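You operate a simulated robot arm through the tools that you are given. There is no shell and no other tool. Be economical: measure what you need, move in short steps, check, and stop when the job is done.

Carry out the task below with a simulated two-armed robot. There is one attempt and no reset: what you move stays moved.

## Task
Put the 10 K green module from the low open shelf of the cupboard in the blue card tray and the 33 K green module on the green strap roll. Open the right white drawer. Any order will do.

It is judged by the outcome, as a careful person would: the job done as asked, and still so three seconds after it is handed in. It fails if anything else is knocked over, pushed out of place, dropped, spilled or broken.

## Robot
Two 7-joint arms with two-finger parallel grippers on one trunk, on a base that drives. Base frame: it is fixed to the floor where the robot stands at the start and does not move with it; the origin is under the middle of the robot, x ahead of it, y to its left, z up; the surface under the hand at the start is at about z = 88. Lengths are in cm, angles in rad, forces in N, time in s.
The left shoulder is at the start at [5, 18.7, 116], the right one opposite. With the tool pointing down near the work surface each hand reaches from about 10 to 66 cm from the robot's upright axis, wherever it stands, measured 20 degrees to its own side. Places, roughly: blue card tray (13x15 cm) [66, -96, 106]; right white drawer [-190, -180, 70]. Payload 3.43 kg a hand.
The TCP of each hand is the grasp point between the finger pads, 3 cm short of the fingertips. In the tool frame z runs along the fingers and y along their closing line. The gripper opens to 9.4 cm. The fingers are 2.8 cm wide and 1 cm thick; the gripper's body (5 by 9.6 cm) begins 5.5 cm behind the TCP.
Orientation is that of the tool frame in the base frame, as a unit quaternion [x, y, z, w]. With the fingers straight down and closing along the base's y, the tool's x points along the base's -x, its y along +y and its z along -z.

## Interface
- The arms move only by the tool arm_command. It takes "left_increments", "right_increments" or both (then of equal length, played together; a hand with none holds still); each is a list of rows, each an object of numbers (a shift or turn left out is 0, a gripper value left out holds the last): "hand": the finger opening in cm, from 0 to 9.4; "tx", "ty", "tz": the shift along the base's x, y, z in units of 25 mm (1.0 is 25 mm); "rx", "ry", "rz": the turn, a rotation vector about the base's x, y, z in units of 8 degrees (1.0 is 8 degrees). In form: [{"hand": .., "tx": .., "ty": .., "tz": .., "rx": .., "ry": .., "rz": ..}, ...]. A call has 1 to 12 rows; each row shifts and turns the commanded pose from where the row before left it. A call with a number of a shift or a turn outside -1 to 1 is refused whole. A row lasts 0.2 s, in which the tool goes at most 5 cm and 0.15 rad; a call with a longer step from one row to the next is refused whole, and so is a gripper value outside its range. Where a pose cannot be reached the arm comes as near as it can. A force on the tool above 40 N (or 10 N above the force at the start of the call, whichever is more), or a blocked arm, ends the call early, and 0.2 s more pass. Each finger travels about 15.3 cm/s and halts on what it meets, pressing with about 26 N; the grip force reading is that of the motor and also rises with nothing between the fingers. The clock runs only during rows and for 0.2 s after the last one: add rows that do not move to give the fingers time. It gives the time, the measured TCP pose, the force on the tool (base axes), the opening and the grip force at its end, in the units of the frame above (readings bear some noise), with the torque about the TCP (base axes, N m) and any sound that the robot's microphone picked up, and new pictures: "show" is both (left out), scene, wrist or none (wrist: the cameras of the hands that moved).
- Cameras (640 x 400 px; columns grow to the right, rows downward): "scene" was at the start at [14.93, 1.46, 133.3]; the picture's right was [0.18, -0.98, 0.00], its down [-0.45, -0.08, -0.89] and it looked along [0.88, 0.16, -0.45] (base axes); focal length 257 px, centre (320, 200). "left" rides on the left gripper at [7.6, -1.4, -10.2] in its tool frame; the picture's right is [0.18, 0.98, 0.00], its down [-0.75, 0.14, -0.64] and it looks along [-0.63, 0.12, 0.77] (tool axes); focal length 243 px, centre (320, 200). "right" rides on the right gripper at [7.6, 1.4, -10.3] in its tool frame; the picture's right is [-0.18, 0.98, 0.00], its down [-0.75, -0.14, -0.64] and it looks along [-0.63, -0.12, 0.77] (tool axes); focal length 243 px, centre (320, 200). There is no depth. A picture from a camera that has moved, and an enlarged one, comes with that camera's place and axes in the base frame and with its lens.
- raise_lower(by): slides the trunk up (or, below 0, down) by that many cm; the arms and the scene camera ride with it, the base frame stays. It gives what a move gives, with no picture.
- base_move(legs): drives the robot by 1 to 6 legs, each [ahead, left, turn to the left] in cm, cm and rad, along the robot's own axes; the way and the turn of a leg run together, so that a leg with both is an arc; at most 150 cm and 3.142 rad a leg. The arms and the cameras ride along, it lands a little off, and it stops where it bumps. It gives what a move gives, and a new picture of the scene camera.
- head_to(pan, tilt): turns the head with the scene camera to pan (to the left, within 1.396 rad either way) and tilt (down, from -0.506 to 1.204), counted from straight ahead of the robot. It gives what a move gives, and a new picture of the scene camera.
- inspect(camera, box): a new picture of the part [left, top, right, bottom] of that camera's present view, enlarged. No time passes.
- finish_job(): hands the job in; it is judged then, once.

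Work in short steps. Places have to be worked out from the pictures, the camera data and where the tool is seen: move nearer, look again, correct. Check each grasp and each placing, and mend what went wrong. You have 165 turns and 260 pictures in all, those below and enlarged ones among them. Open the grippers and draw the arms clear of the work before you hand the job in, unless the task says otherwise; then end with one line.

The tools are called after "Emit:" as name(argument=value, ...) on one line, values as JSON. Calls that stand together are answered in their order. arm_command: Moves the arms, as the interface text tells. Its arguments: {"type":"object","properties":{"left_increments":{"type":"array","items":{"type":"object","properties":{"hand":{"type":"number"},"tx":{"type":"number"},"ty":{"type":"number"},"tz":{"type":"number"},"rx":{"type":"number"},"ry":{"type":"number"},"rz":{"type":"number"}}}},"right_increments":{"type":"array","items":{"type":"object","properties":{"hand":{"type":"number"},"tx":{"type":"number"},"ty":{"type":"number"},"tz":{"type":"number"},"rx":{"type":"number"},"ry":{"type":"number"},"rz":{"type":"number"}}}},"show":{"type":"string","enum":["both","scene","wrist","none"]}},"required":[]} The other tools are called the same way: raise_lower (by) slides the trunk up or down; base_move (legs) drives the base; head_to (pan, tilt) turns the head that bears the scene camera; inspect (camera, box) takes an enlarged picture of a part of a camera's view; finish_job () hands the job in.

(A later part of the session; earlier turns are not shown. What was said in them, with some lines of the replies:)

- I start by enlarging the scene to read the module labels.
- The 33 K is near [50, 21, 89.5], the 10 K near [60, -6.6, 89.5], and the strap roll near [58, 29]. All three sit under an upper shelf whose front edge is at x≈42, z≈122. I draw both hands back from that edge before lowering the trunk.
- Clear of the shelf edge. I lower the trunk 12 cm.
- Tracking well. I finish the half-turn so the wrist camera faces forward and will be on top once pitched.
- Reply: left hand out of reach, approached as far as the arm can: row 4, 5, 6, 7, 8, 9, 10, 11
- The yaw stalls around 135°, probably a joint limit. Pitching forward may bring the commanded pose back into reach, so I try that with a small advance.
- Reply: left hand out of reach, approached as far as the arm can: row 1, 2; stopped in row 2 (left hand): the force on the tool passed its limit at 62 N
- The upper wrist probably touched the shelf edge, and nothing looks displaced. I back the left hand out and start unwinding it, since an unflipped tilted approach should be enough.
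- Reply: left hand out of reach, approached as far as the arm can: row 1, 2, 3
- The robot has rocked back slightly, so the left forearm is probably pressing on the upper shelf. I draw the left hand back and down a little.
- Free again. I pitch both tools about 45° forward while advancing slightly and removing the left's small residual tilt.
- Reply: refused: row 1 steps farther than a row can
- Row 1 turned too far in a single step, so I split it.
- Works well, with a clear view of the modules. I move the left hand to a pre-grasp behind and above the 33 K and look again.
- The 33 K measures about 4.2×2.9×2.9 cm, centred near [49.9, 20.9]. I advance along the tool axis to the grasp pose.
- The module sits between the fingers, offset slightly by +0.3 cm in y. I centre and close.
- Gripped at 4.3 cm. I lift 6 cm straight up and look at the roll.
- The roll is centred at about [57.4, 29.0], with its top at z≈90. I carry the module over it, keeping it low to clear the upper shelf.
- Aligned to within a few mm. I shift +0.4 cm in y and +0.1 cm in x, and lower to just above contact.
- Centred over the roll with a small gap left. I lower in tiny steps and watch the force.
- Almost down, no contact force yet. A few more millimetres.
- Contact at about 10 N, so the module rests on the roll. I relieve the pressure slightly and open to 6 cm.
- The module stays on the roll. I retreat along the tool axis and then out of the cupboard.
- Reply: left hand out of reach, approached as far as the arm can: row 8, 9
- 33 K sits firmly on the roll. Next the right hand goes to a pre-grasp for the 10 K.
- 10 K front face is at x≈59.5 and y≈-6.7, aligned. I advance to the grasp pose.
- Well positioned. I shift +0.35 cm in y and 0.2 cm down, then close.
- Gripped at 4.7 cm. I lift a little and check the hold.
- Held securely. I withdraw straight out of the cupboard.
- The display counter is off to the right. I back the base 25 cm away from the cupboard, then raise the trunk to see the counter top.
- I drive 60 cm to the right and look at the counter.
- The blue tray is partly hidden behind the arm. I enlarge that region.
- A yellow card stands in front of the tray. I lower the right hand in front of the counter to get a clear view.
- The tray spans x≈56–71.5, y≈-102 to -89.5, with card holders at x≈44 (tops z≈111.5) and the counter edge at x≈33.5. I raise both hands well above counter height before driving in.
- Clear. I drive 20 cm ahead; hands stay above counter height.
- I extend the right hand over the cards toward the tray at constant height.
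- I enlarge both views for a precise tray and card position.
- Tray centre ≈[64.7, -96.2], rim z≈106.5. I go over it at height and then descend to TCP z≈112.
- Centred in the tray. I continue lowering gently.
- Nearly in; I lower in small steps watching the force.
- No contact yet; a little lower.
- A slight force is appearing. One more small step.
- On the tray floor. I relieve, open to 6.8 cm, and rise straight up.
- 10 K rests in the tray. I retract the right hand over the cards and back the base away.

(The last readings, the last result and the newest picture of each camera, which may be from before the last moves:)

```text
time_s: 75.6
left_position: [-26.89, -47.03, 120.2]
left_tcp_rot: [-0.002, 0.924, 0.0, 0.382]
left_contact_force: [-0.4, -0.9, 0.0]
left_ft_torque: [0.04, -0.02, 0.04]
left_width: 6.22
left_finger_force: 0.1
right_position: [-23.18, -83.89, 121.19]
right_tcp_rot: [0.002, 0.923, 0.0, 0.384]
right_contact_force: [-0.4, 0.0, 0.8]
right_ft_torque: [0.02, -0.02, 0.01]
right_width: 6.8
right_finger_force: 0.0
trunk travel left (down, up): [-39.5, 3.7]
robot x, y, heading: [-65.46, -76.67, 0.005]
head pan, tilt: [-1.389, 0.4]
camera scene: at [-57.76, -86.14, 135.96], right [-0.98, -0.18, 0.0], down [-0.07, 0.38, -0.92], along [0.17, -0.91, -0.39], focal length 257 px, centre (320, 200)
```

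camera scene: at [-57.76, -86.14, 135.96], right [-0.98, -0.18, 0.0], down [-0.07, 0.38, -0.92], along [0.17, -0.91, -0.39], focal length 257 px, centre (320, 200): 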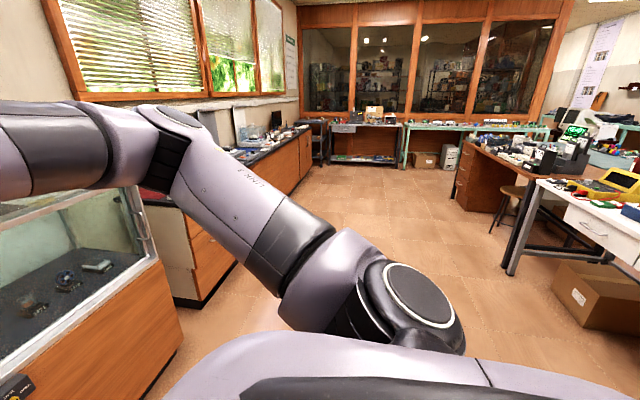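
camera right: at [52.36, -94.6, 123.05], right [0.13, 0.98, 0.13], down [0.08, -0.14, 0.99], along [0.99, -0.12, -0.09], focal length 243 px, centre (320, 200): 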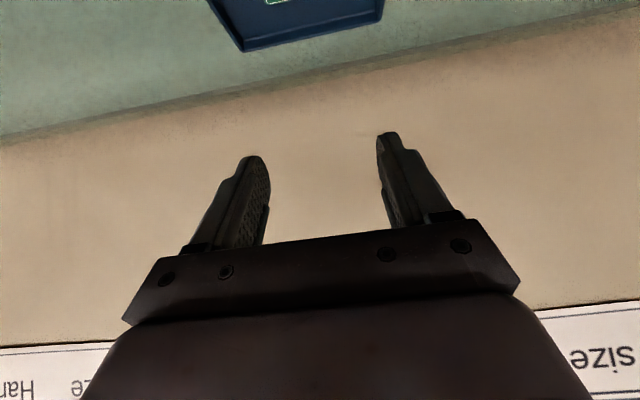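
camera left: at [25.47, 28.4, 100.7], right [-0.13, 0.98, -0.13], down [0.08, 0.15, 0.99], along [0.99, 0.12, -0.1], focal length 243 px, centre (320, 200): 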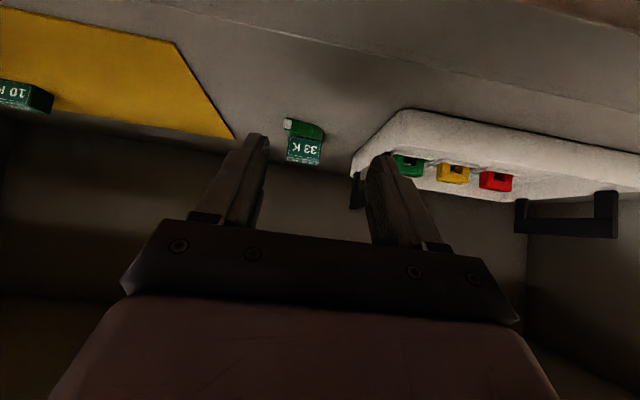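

The white bench with a drawer is behind on the right. I turn right about 110° in place (free floor all round) and look.

Emit:
base_move(legs=[[0, 0, -1.9]])

Emit:
head_to(pan=-0.5, tilt=0.35)

```text
time_s: 80.6
left_position: [-49.83, -122.77, 120.37]
left_tcp_rot: [0.753, 0.536, -0.313, 0.22]
left_contact_force: [0.3, 0.2, 0.5]
left_ft_torque: [0.0, 0.0, 0.0]
left_width: 6.2
left_finger_force: 0.0
right_position: [-85.78, -114.45, 121.09]
right_tcp_rot: [0.754, 0.533, -0.313, 0.222]
right_contact_force: [-0.9, 0.0, 0.0]
right_ft_torque: [0.01, -0.01, 0.0]
right_width: 6.79
right_finger_force: 0.1
trunk travel left (down, up): [-39.5, 3.7]
robot x, y, heading: [-65.02, -76.91, -1.91]
head pan, tilt: [-1.389, 0.4]
camera scene: at [-76.36, -81.08, 135.96], right [0.16, 0.99, 0.0], down [0.38, -0.06, -0.92], along [-0.91, 0.14, -0.39], focal length 257 px, centre (320, 200)
```

scene: 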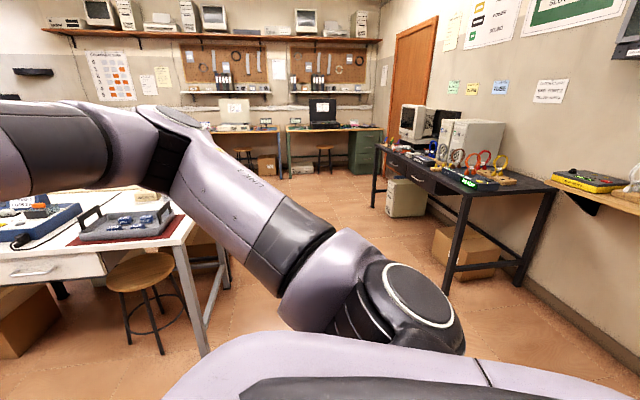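

```text
time_s: 81.8
left_position: [-49.93, -122.85, 120.18]
left_tcp_rot: [0.753, 0.536, -0.312, 0.22]
left_contact_force: [0.1, 0.1, -0.6]
left_ft_torque: [-0.01, -0.02, -0.01]
left_width: 6.2
left_finger_force: 0.1
right_position: [-85.8, -114.29, 121.06]
right_tcp_rot: [0.754, 0.533, -0.313, 0.223]
right_contact_force: [0.1, 0.4, 0.9]
right_ft_torque: [0.02, 0.01, -0.03]
right_width: 6.81
right_finger_force: 0.2
trunk travel left (down, up): [-39.5, 3.7]
robot x, y, heading: [-65.19, -76.94, -1.911]
head pan, tilt: [-0.499, 0.351]
camera scene: at [-74.12, -88.75, 136.41], right [-0.67, 0.74, 0.0], down [0.26, 0.23, -0.94], along [-0.7, -0.63, -0.34], focal length 257 px, centre (320, 200)
```

scene: 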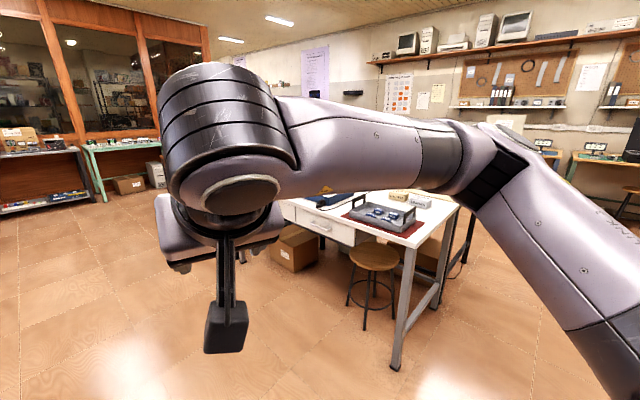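

The right arm blocks the view of the bench. I lower both hands in free space and look.

Emit:
arm_command(right_increments=[{"tz": -1}, {"tz": -1}, {"tz": -1}, {"tz": -1}, {"tz": -1}, {"tz": -1}, {"tz": -1}, {"tz": -1}, {"tz": -1}, {"tz": -1}, {"tz": -1}], left_increments=[{"tz": -1}, {"tz": -1}, {"tz": -1}, {"tz": -1}, {"tz": -1}, {"tz": -1}, {"tz": -1}, {"tz": -1}, {"tz": -1}, {"tz": -1}, {"tz": -1}], show="scene")

Emit:
inspect(camera="scene", box=[140, 150, 460, 350])

```text
time_s: 84.2
left_position: [-50.19, -124.14, 93.06]
left_tcp_rot: [0.753, 0.536, -0.312, 0.219]
left_contact_force: [0.5, -0.2, -0.3]
left_ft_torque: [0.01, -0.02, -0.01]
left_width: 6.22
left_finger_force: 0.1
left hand out of reach, approached as far as the arm can: row 4, 5
right_position: [-85.77, -114.44, 93.63]
right_tcp_rot: [0.754, 0.533, -0.313, 0.223]
right_contact_force: [0.0, -0.5, -0.1]
right_ft_torque: [0.01, 0.01, -0.02]
right_width: 6.81
right_finger_force: 0.0
trunk travel left (down, up): [-39.5, 3.7]
robot x, y, heading: [-65.2, -76.95, -1.912]
head pan, tilt: [-0.499, 0.351]
camera scene: at [-74.12, -88.77, 136.42], right [-0.67, 0.74, 0.0], down [0.26, 0.23, -0.94], along [-0.7, -0.63, -0.34], focal length 257 px, centre (320, 200)
```

scene: 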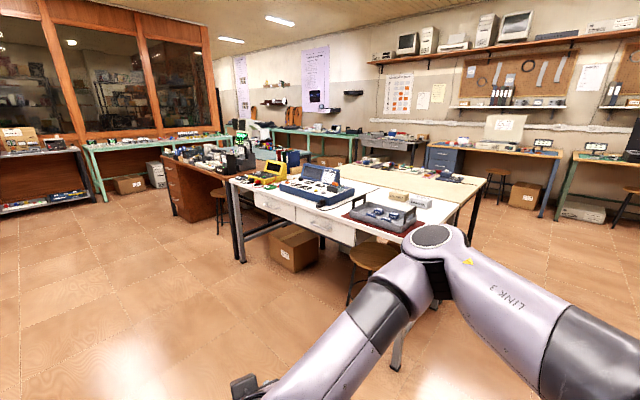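

```text
2.00 times, centred on (300, 250) of scene
camera zoom: at [-74.12, -88.77, 136.42], right [-0.67, 0.74, 0.0], down [0.26, 0.23, -0.94], along [-0.7, -0.63, -0.34], focal length 514 px, centre (360, 100)
```

zoom: 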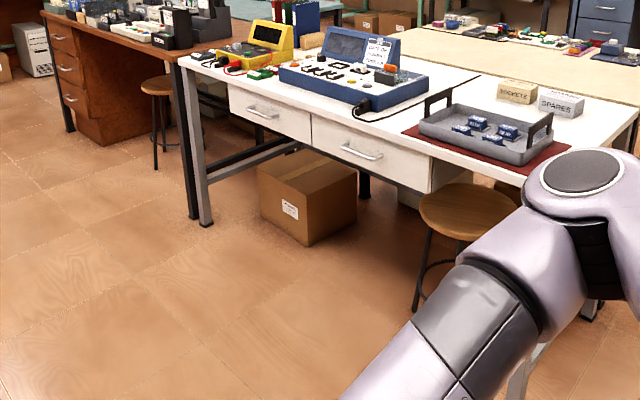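

Two drawers are visible. The right one has its handle at about [-178, -182, 70] and faces +x. I turn to face it (heading π) and drive sideways to line up, staying well back.

Emit:
base_move(legs=[[0, 0, -1.23], [0, 110, 0]])

Emit:
head_to(pan=0, tilt=0.45)

```text
time_s: 97.1
left_position: [-106.28, -215.6, 93.17]
left_tcp_rot: [0.924, 0.001, -0.381, -0.002]
left_contact_force: [0.3, -1.2, 0.2]
left_ft_torque: [0.03, 0.01, 0.0]
left_width: 6.21
left_finger_force: 0.1
right_position: [-108.95, -178.83, 93.63]
right_tcp_rot: [0.923, -0.003, -0.384, -0.001]
right_contact_force: [0.0, -0.8, -0.2]
right_ft_torque: [-0.05, 0.04, 0.01]
right_width: 6.81
right_finger_force: 0.0
trunk travel left (down, up): [-39.5, 3.7]
robot x, y, heading: [-66.62, -185.9, 3.138]
head pan, tilt: [-0.499, 0.351]
camera scene: at [-80.58, -181.42, 136.41], right [0.48, 0.88, 0.0], down [0.3, -0.17, -0.94], along [-0.82, 0.45, -0.34], focal length 257 px, centre (320, 200)
```

scene: 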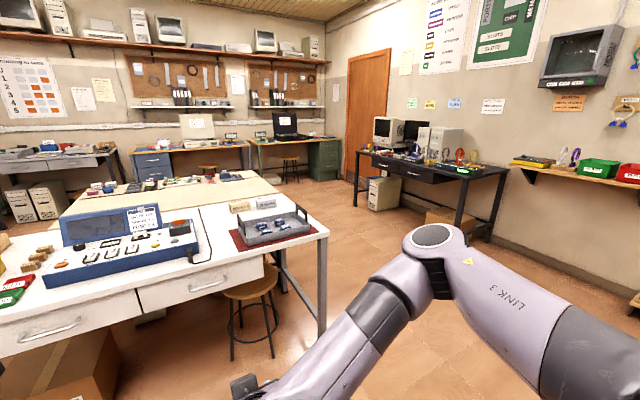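

```text
time_s: 98.1
left_position: [-106.33, -215.6, 93.14]
left_tcp_rot: [0.924, 0.0, -0.381, -0.003]
left_contact_force: [-0.2, -0.7, -0.4]
left_ft_torque: [0.0, -0.02, 0.01]
left_width: 6.2
left_finger_force: 0.0
right_position: [-108.86, -178.78, 93.73]
right_tcp_rot: [0.923, -0.003, -0.384, -0.001]
right_contact_force: [0.1, 0.0, 1.0]
right_ft_torque: [0.03, 0.03, -0.03]
right_width: 6.8
right_finger_force: 0.0
trunk travel left (down, up): [-39.5, 3.7]
robot x, y, heading: [-66.62, -185.78, 3.143]
head pan, tilt: [0.0, 0.45]
camera scene: at [-81.61, -185.86, 135.49], right [0.01, 1.0, 0.0], down [0.44, 0.0, -0.9], along [-0.9, 0.01, -0.44], focal length 257 px, centre (320, 200)
```

scene: 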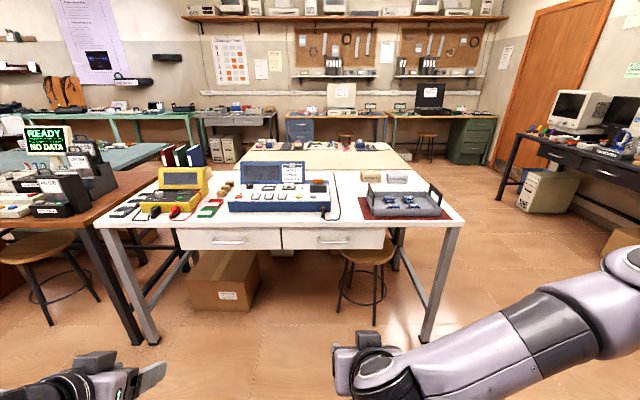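

I enlarge the drawers for precise handle geometry.

Emit:
inspect(camera="scene", box=[270, 205, 410, 275])

```text
4.57 times, centred on (340, 240) of scene
camera zoom: at [-81.61, -185.86, 135.49], right [0.01, 1.0, 0.0], down [0.44, 0.0, -0.9], along [-0.9, 0.01, -0.44], focal length 1175 px, centre (229, 17)
```

zoom: 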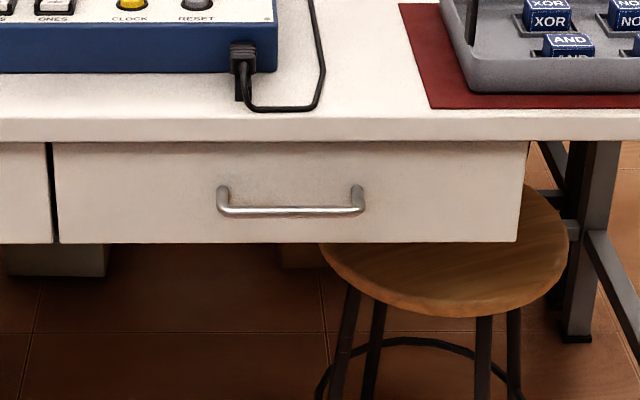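

I lower the trunk 26 cm, then roll the right tool 90° so the fingers close vertically on the horizontal bar, and level it to about 25° down.

Emit:
raise_lower(by=-26)

Emit:
arm_command(right_increments=[{"rx": 0.7, "rz": 0.7}, {"rx": 0.7, "rz": 0.7}, {"rx": 0.7, "rz": 0.7}, {"rx": 0.7, "rz": 0.7}, {"rx": 0.7, "rz": 0.7}, {"rx": 0.7, "rz": 0.7}, {"rx": 0.7, "rz": 0.7}, {"rx": 0.7, "rz": 0.7}, {"rx": 0.7, "rz": 0.7}, {"rx": 0.7, "rz": 0.7}, {"rx": 0.7, "rz": 0.7}, {"rx": 0.25, "rz": 0.25}], show="none")

Emit:
arm_command(right_increments=[{"ry": 0.8, "tz": 0.5}, {"ry": 0.8, "tz": 0.5}, {"ry": 0.9, "tz": 0.5}, {}])

```text
time_s: 100.7
left_position: [-106.26, -215.68, 67.07]
left_tcp_rot: [0.925, 0.0, -0.381, -0.002]
left_contact_force: [-0.4, 0.0, 0.2]
left_ft_torque: [-0.04, 0.02, 0.0]
left_width: 6.2
left_finger_force: 0.1
right_position: [-108.97, -178.68, 67.66]
right_tcp_rot: [0.923, -0.003, -0.384, -0.001]
right_contact_force: [-0.1, -0.5, 1.0]
right_ft_torque: [0.03, -0.01, -0.03]
right_width: 6.79
right_finger_force: 0.0
trunk travel left (down, up): [-13.5, 29.7]
robot x, y, heading: [-66.6, -185.73, 3.139]
head pan, tilt: [0.0, 0.45]
```

```text
time_s: 103.3
left_position: [-106.43, -215.62, 67.09]
left_tcp_rot: [0.924, 0.001, -0.382, -0.002]
left_contact_force: [-0.1, 0.4, 0.1]
left_ft_torque: [-0.01, 0.01, 0.01]
left_width: 6.19
left_finger_force: 0.1
right_position: [-108.89, -178.76, 67.63]
right_tcp_rot: [0.654, 0.652, -0.273, -0.27]
right_contact_force: [0.5, 0.7, -0.4]
right_ft_torque: [-0.02, 0.03, -0.01]
right_width: 6.81
right_finger_force: 0.0
trunk travel left (down, up): [-13.5, 29.7]
robot x, y, heading: [-66.94, -186.17, 3.133]
head pan, tilt: [0.0, 0.45]
```

```text
time_s: 104.3
left_position: [-106.29, -215.77, 67.04]
left_tcp_rot: [0.924, 0.001, -0.383, -0.001]
left_contact_force: [-0.7, -0.3, -1.3]
left_ft_torque: [-0.02, 0.01, -0.03]
left_width: 6.19
left_finger_force: 0.1
right_position: [-108.89, -178.74, 71.62]
right_tcp_rot: [0.596, 0.594, -0.384, -0.38]
right_contact_force: [0.2, 0.1, 0.5]
right_ft_torque: [0.02, -0.03, -0.02]
right_width: 6.81
right_finger_force: 0.0
trunk travel left (down, up): [-13.5, 29.7]
robot x, y, heading: [-66.48, -185.74, 3.13]
head pan, tilt: [0.0, 0.45]
camera scene: at [-81.61, -185.87, 109.49], right [0.0, 1.0, 0.0], down [0.44, 0.0, -0.9], along [-0.9, 0.0, -0.44], focal length 257 px, centre (320, 200)
camera right: at [-98.89, -170.91, 74.35], right [0.41, -0.19, -0.89], down [0.52, -0.75, 0.4], along [-0.75, -0.63, -0.21], focal length 243 px, centre (320, 200)
```

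scene: 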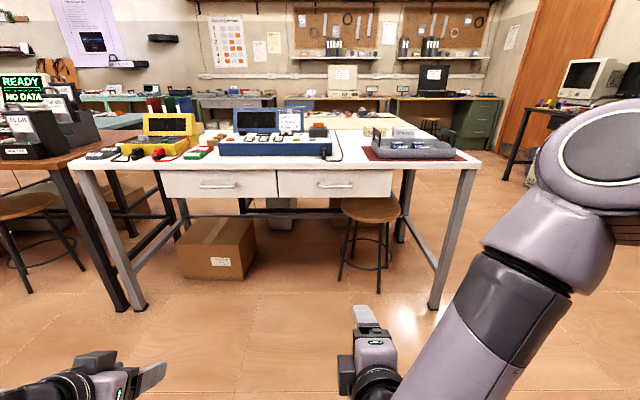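
right: 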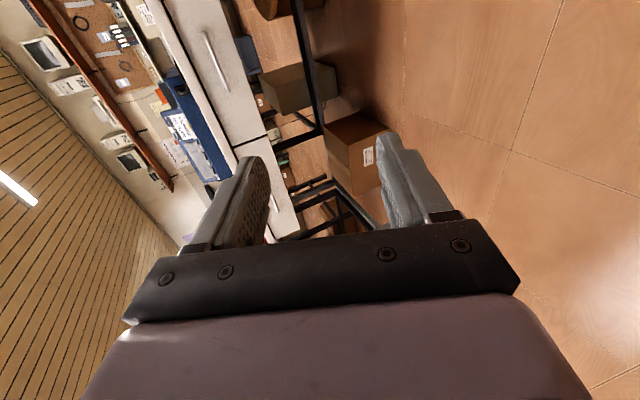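

I triangulate the handle from this lower viewpoint.

Emit:
inspect(camera="scene", box=[270, 155, 410, 225])

```text
4.57 times, centred on (340, 190) of scene
camera zoom: at [-81.61, -185.87, 109.49], right [0.0, 1.0, 0.0], down [0.44, 0.0, -0.9], along [-0.9, 0.0, -0.44], focal length 1175 px, centre (229, 246)
```

zoom: 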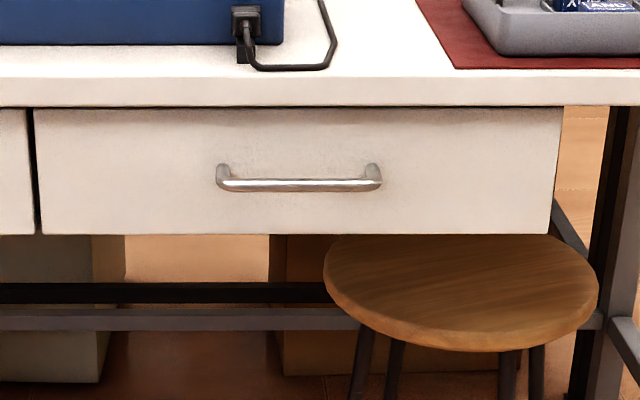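

The bar is at about [-172.2, -180, 71], 3.8 cm proud of the drawer face (x≈-176). I level the tool further, set the opening to 5 cm, and drive 48 cm ahead.

Emit:
arm_command(right_increments=[{"ry": 0.8, "hand": 5}, {"ry": 0.7}, {"ry": 0.5}, {}], show="none")

Emit:
base_move(legs=[[48, 0, 0]])

```text
time_s: 105.3
left_position: [-106.38, -215.53, 67.13]
left_tcp_rot: [0.924, 0.0, -0.382, -0.002]
left_contact_force: [-0.2, -0.3, -0.1]
left_ft_torque: [0.01, -0.02, -0.04]
left_width: 6.2
left_finger_force: 0.0
right_position: [-108.85, -178.68, 71.3]
right_tcp_rot: [0.538, 0.535, -0.462, -0.458]
right_contact_force: [-0.7, 0.2, -0.5]
right_ft_torque: [0.0, -0.01, -0.02]
right_width: 5.01
right_finger_force: 0.1
trunk travel left (down, up): [-13.5, 29.7]
robot x, y, heading: [-66.8, -185.64, 3.136]
head pan, tilt: [0.0, 0.45]
```

```text
time_s: 108.2
left_position: [-154.54, -214.71, 67.16]
left_tcp_rot: [0.924, -0.005, -0.382, -0.004]
left_contact_force: [-0.3, 0.6, 0.4]
left_ft_torque: [0.0, -0.02, 0.02]
left_width: 6.21
left_finger_force: 0.0
right_position: [-156.64, -177.69, 71.37]
right_tcp_rot: [0.541, 0.533, -0.46, -0.46]
right_contact_force: [0.1, -0.6, 1.0]
right_ft_torque: [0.0, -0.01, 0.0]
right_width: 5.0
right_finger_force: 0.0
trunk travel left (down, up): [-13.5, 29.7]
robot x, y, heading: [-114.44, -185.12, 3.126]
head pan, tilt: [0.0, 0.45]
camera scene: at [-129.43, -185.18, 109.49], right [0.02, 1.0, 0.0], down [0.44, -0.01, -0.9], along [-0.9, 0.01, -0.44], focal length 257 px, centre (320, 200)
```

scene: 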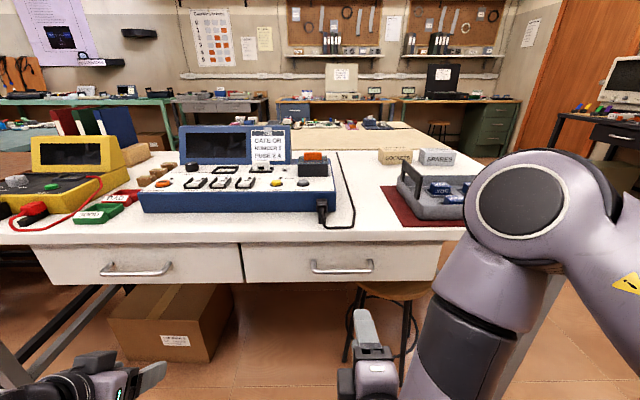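

Close up now; I enlarge the handle and the gripper's wrist view.

Emit:
inspect(camera="scene", box=[270, 220, 430, 320])

Emit:
inspect(camera="right", box=[0, 0, 640, 400])

```text
4.00 times, centred on (350, 270) of scene
camera zoom: at [-129.43, -185.18, 109.49], right [0.02, 1.0, 0.0], down [0.44, -0.01, -0.9], along [-0.9, 0.01, -0.44], focal length 1028 px, centre (200, -80)
```

zoom: 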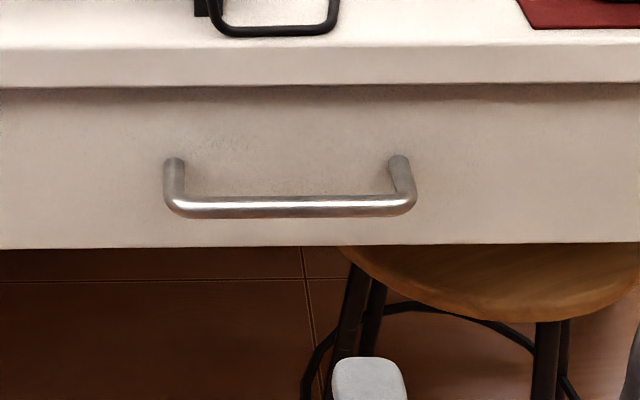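

```text
1.00 times, centred on (320, 200) of right (not enlarged: the box is as wide or as high as the picture)
camera zoom: at [-146.15, -170.04, 71.46], right [0.15, -0.19, -0.97], down [0.61, -0.76, 0.24], along [-0.78, -0.62, 0.0], focal length 243 px, centre (320, 200)
```

zoom: 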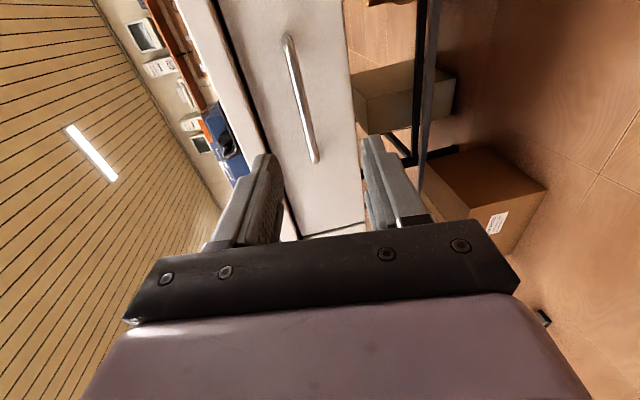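

The bar is near z≈70.8, x≈-172.8, y -187…-173. I advance most of the way and recheck.

Emit:
arm_command(right_increments=[{"tx": -0.9, "ty": -0.12, "tz": -0.04}, {"tx": -0.9, "ty": -0.12, "tz": -0.04}, {"tx": -0.9, "ty": -0.12, "tz": -0.04}, {"tx": -0.8, "ty": -0.12, "tz": -0.04}, {"tx": -0.6, "ty": -0.12, "tz": -0.04}, {}])

```text
time_s: 109.6
left_position: [-154.58, -214.61, 67.06]
left_tcp_rot: [0.924, -0.004, -0.382, -0.004]
left_contact_force: [0.0, -0.4, 0.2]
left_ft_torque: [0.01, -0.02, 0.0]
left_width: 6.2
left_finger_force: 0.1
right_position: [-166.97, -179.37, 71.18]
right_tcp_rot: [0.541, 0.532, -0.46, -0.461]
right_contact_force: [-0.5, 0.4, 0.2]
right_ft_torque: [0.02, 0.0, 0.01]
right_width: 5.02
right_finger_force: 0.0
trunk travel left (down, up): [-13.5, 29.7]
robot x, y, heading: [-114.55, -185.28, 3.126]
head pan, tilt: [0.0, 0.45]
camera scene: at [-129.44, -185.18, 109.49], right [0.02, 1.0, 0.0], down [0.44, -0.01, -0.9], along [-0.9, 0.01, -0.44], focal length 257 px, centre (320, 200)
camera right: at [-156.51, -171.63, 71.1], right [0.15, -0.19, -0.97], down [0.61, -0.76, 0.24], along [-0.78, -0.62, 0.0], focal length 243 px, centre (320, 200)
```

scene: 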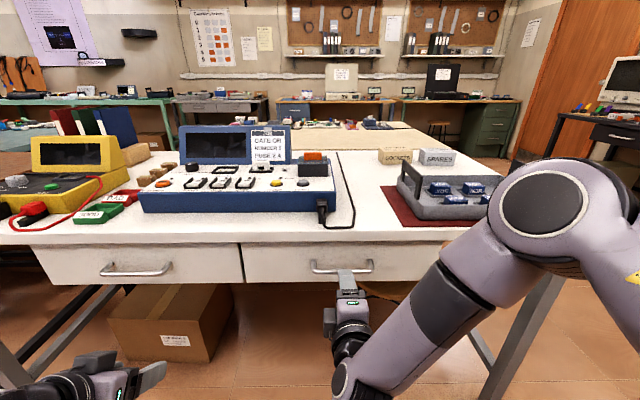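
right: 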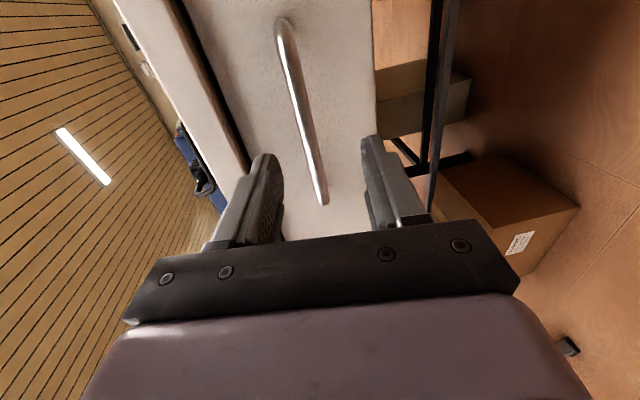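

The bar lies between the fingers. I advance 4.2 cm, drop 0.3 cm, then look.

Emit:
arm_command(right_increments=[{"tx": -0.6, "tz": -0.06}, {"tx": -0.6, "tz": -0.06}, {"tx": -0.5}, {}], show="wrist")

```text
time_s: 110.6
left_position: [-154.58, -214.65, 67.14]
left_tcp_rot: [0.924, -0.006, -0.382, -0.005]
left_contact_force: [-1.3, 0.1, -0.6]
left_ft_torque: [-0.01, -0.03, -0.04]
left_width: 6.2
left_finger_force: 0.1
right_position: [-171.24, -179.33, 70.76]
right_tcp_rot: [0.542, 0.533, -0.458, -0.46]
right_contact_force: [-0.8, 0.1, 0.8]
right_ft_torque: [0.03, 0.0, -0.01]
right_width: 4.99
right_finger_force: 0.0
trunk travel left (down, up): [-13.5, 29.7]
robot x, y, heading: [-114.46, -185.63, 3.131]
head pan, tilt: [0.0, 0.45]
camera right: at [-160.69, -171.62, 70.67], right [0.15, -0.19, -0.97], down [0.61, -0.76, 0.24], along [-0.78, -0.62, 0.0], focal length 243 px, centre (320, 200)
```

right: 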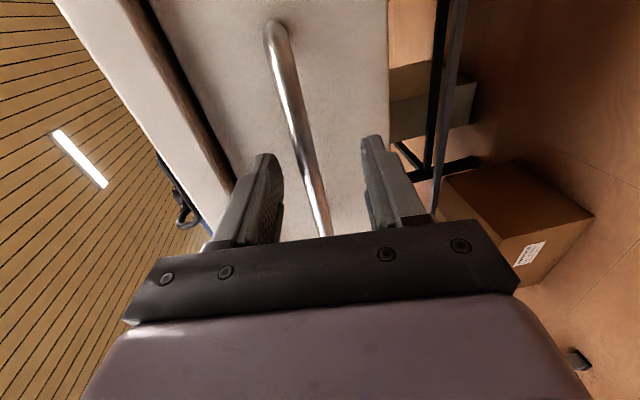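

The bar runs between the finger pads. I close on it.

Emit:
arm_command(right_increments=[{"hand": 0.3}, {}, {}, {}], show="wrist")

```text
time_s: 111.6
left_position: [-154.49, -214.75, 67.33]
left_tcp_rot: [0.924, -0.005, -0.383, -0.005]
left_contact_force: [0.6, 0.1, 0.3]
left_ft_torque: [-0.01, 0.0, -0.02]
left_width: 6.18
left_finger_force: 0.1
right_position: [-171.24, -179.25, 71.32]
right_tcp_rot: [0.538, 0.529, -0.464, -0.464]
right_contact_force: [-0.4, 0.5, 27.2]
right_ft_torque: [0.93, 0.56, 0.42]
right_width: 1.18
right_finger_force: 44.6
trunk travel left (down, up): [-13.5, 29.7]
robot x, y, heading: [-114.66, -184.87, 3.129]
head pan, tilt: [0.0, 0.45]
camera right: at [-160.71, -171.64, 71.11], right [0.13, -0.19, -0.97], down [0.61, -0.76, 0.23], along [-0.78, -0.62, 0.01], focal length 243 px, centre (320, 200)
```

right: 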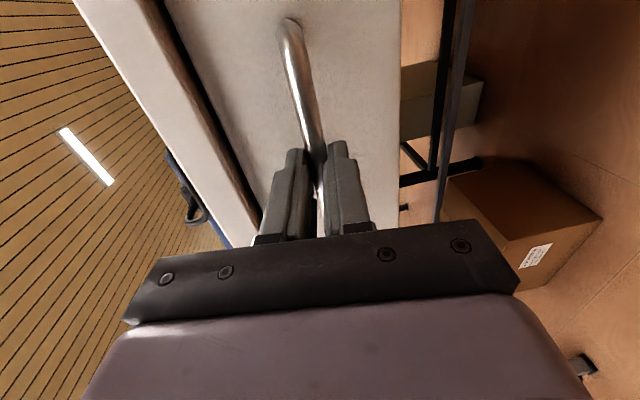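

Bar gripped (1.18 cm), with the fingers sitting a little low. I relieve the vertical load and start pulling gently.

Emit:
arm_command(right_increments=[{"tz": 0.15}, {"tz": 0.15}, {}, {"tx": 0.3}, {"tx": 0.4}, {"tx": 0.4}], show="scene")

```text
time_s: 113.0
left_position: [-154.41, -214.68, 67.04]
left_tcp_rot: [0.924, -0.005, -0.382, -0.004]
left_contact_force: [0.0, 0.3, 0.4]
left_ft_torque: [-0.03, 0.01, 0.01]
left_width: 6.2
left_finger_force: 0.0
right_position: [-168.37, -179.21, 71.25]
right_tcp_rot: [0.541, 0.535, -0.459, -0.46]
right_contact_force: [0.5, -5.7, 0.4]
right_ft_torque: [0.89, 0.01, 0.56]
right_width: 1.17
right_finger_force: 45.4
trunk travel left (down, up): [-13.5, 29.7]
robot x, y, heading: [-114.82, -185.37, 3.127]
head pan, tilt: [0.0, 0.45]
camera scene: at [-129.43, -185.23, 109.48], right [0.02, 1.0, 0.0], down [0.44, -0.01, -0.9], along [-0.9, 0.01, -0.44], focal length 257 px, centre (320, 200)
```

scene: 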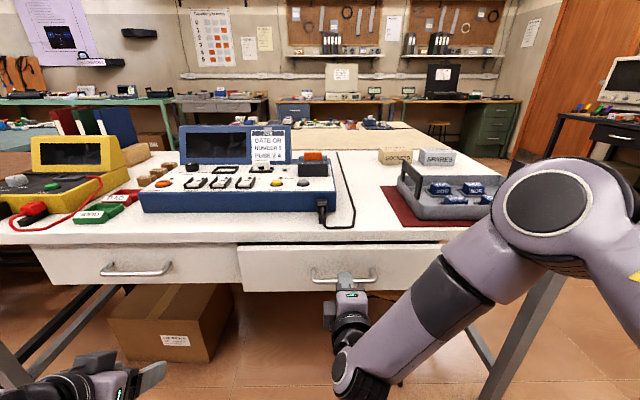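

The drawer is sliding. I keep pulling with the arm.

Emit:
arm_command(right_increments=[{"tx": 0.5}, {"tx": 0.5}, {"tx": 0.5}, {"tx": 0.5}, {"tx": 0.5}, {"tx": 0.5}, {"tx": 0.5}, {"tx": 0.5}, {"tx": 0.4}, {}], show="scene")

```text
time_s: 115.2
left_position: [-154.45, -214.63, 67.11]
left_tcp_rot: [0.924, -0.006, -0.382, -0.005]
left_contact_force: [-0.3, 0.7, 0.0]
left_ft_torque: [0.02, -0.03, 0.01]
left_width: 6.22
left_finger_force: 0.1
right_position: [-157.23, -179.34, 71.31]
right_tcp_rot: [0.541, 0.535, -0.459, -0.458]
right_contact_force: [0.8, -11.2, -11.8]
right_ft_torque: [0.57, -0.29, 1.7]
right_width: 1.17
right_finger_force: 44.4
trunk travel left (down, up): [-13.5, 29.7]
robot x, y, heading: [-114.67, -185.25, 3.127]
head pan, tilt: [0.0, 0.45]
camera scene: at [-129.5, -185.24, 109.47], right [0.02, 1.0, 0.0], down [0.44, -0.01, -0.9], along [-0.9, 0.02, -0.44], focal length 257 px, centre (320, 200)
```

scene: 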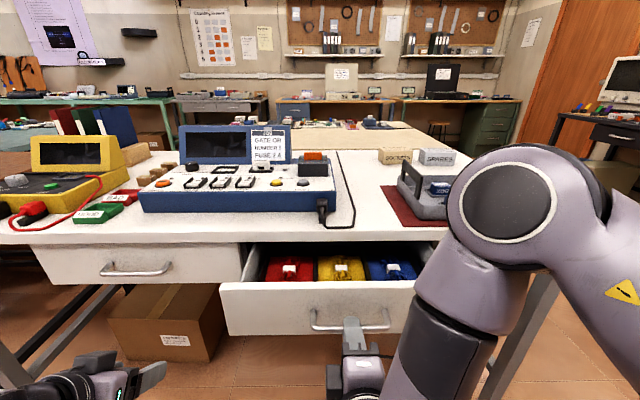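

Open 14 cm with contents visible. I ease the side loads and pull about 7 cm more.

Emit:
arm_command(right_increments=[{"ty": -0.1, "tz": -0.08}, {"tx": 0.4}, {"tx": 0.5}, {"tx": 0.5}, {"tx": 0.5}, {"tx": 0.5}, {"tx": 0.4}, {}], show="scene")

```text
time_s: 116.1
left_position: [-154.43, -214.89, 67.13]
left_tcp_rot: [0.924, -0.005, -0.382, -0.005]
left_contact_force: [-0.9, -0.7, -0.8]
left_ft_torque: [-0.01, 0.02, -0.01]
left_width: 6.21
left_finger_force: 0.1
right_position: [-155.33, -179.23, 71.3]
right_tcp_rot: [0.553, 0.522, -0.462, -0.457]
right_contact_force: [-1.4, -12.0, 4.9]
right_ft_torque: [1.22, 0.12, 0.59]
right_width: 1.21
right_finger_force: 45.1
trunk travel left (down, up): [-13.5, 29.7]
robot x, y, heading: [-114.5, -185.63, 3.128]
head pan, tilt: [0.0, 0.45]
stopped in row 4 (right hand): the force on the tool passed its limit at 49 N (the readings are from after the stop); the commanded pose is now the measured one
camera scene: at [-129.42, -185.38, 109.5], right [0.01, 1.0, 0.0], down [0.43, -0.01, -0.9], along [-0.9, 0.01, -0.43], focal length 257 px, centre (320, 200)
```

scene: 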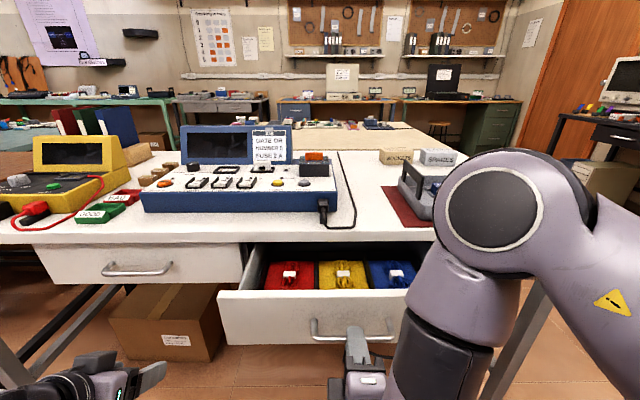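

The drawer met its end stop at about 16 cm of travel, so it is fully open. I release the handle.

Emit:
arm_command(right_increments=[{"hand": 3}, {"hand": 5}, {}, {}], show="wrist")

```text
time_s: 117.1
left_position: [-154.5, -214.77, 67.08]
left_tcp_rot: [0.924, -0.005, -0.382, -0.004]
left_contact_force: [0.4, -0.3, -0.4]
left_ft_torque: [0.01, -0.01, 0.02]
left_width: 6.2
left_finger_force: 0.0
right_position: [-155.43, -178.91, 71.24]
right_tcp_rot: [0.554, 0.521, -0.46, -0.458]
right_contact_force: [0.8, -0.2, 0.1]
right_ft_torque: [-0.01, -0.01, -0.01]
right_width: 5.0
right_finger_force: 0.1
trunk travel left (down, up): [-13.5, 29.7]
robot x, y, heading: [-114.58, -185.53, 3.125]
head pan, tilt: [0.0, 0.45]
camera right: at [-144.68, -171.54, 71.06], right [0.15, -0.22, -0.96], down [0.59, -0.77, 0.27], along [-0.8, -0.6, 0.02], focal length 243 px, centre (320, 200)
```

right: 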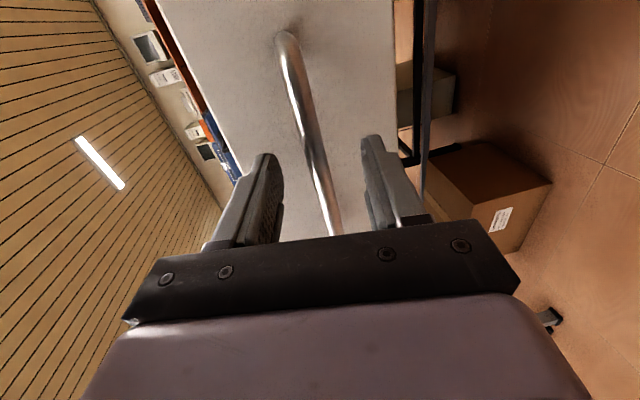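

The handle is free between the open fingers. I back the base straight away 35 cm.

Emit:
base_move(legs=[[-35, 0, 0]])

Emit:
inspect(camera="scene", box=[160, 150, 480, 350])

```text
time_s: 119.4
left_position: [-118.94, -215.2, 67.12]
left_tcp_rot: [0.924, -0.005, -0.382, -0.004]
left_contact_force: [-0.6, -0.5, 0.2]
left_ft_torque: [0.0, -0.03, 0.0]
left_width: 6.19
left_finger_force: 0.1
right_position: [-119.67, -179.48, 71.21]
right_tcp_rot: [0.555, 0.52, -0.46, -0.458]
right_contact_force: [-0.1, 0.0, -0.1]
right_ft_torque: [-0.02, -0.02, 0.03]
right_width: 4.99
right_finger_force: 0.1
trunk travel left (down, up): [-13.5, 29.7]
robot x, y, heading: [-78.81, -186.09, 3.123]
head pan, tilt: [0.0, 0.45]
camera scene: at [-93.81, -185.79, 109.49], right [0.02, 1.0, 0.0], down [0.44, -0.01, -0.9], along [-0.9, 0.02, -0.44], focal length 257 px, centre (320, 200)
```

scene: 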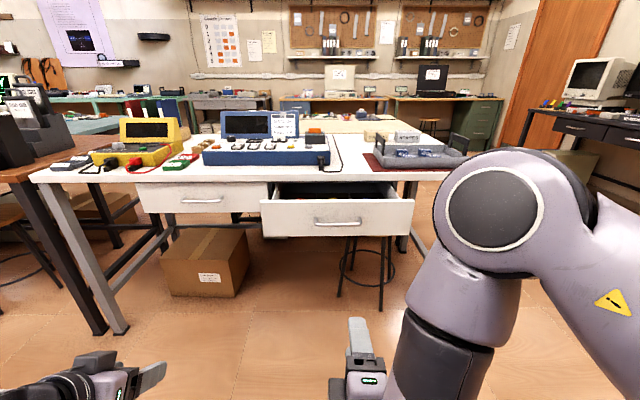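

```text
2.00 times, centred on (320, 250) of scene
camera zoom: at [-93.81, -185.79, 109.49], right [0.02, 1.0, 0.0], down [0.44, -0.01, -0.9], along [-0.9, 0.02, -0.44], focal length 514 px, centre (320, 100)
```

zoom: 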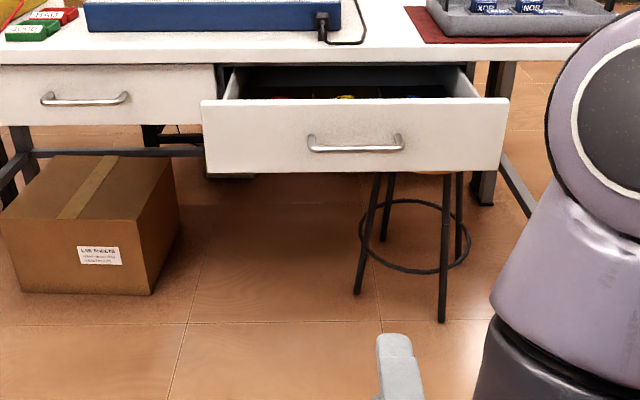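

The drawer stays open, both modules were seen in place, and the arms are clear. I open the grippers fully and hand in.

Emit:
arm_command(left_increments=[{"hand": 9.0}, {}, {}], right_increments=[{"hand": 9.0}, {}, {}], show="none")

Emit:
finish_job()

```text
time_s: 120.2
left_position: [-118.92, -215.26, 67.05]
left_tcp_rot: [0.924, -0.005, -0.383, -0.003]
left_contact_force: [0.7, -0.1, 0.0]
left_ft_torque: [0.01, 0.01, 0.04]
left_width: 8.99
left_finger_force: 0.1
right_position: [-119.76, -179.38, 71.2]
right_tcp_rot: [0.556, 0.519, -0.46, -0.458]
right_contact_force: [0.4, -0.4, 0.1]
right_ft_torque: [0.01, -0.03, 0.02]
right_width: 9.0
right_finger_force: 0.0
trunk travel left (down, up): [-13.5, 29.7]
robot x, y, heading: [-78.69, -185.6, 3.124]
head pan, tilt: [0.0, 0.45]
```

```text
The job is handed in.
```

The 10 K module is in the blue card tray, the 33 K module is on the green strap roll, and the right white drawer is open to its stop (about 16 cm); early on the left arm bumped and pressed on the cupboard's upper shelf, but nothing looked moved afterwards.
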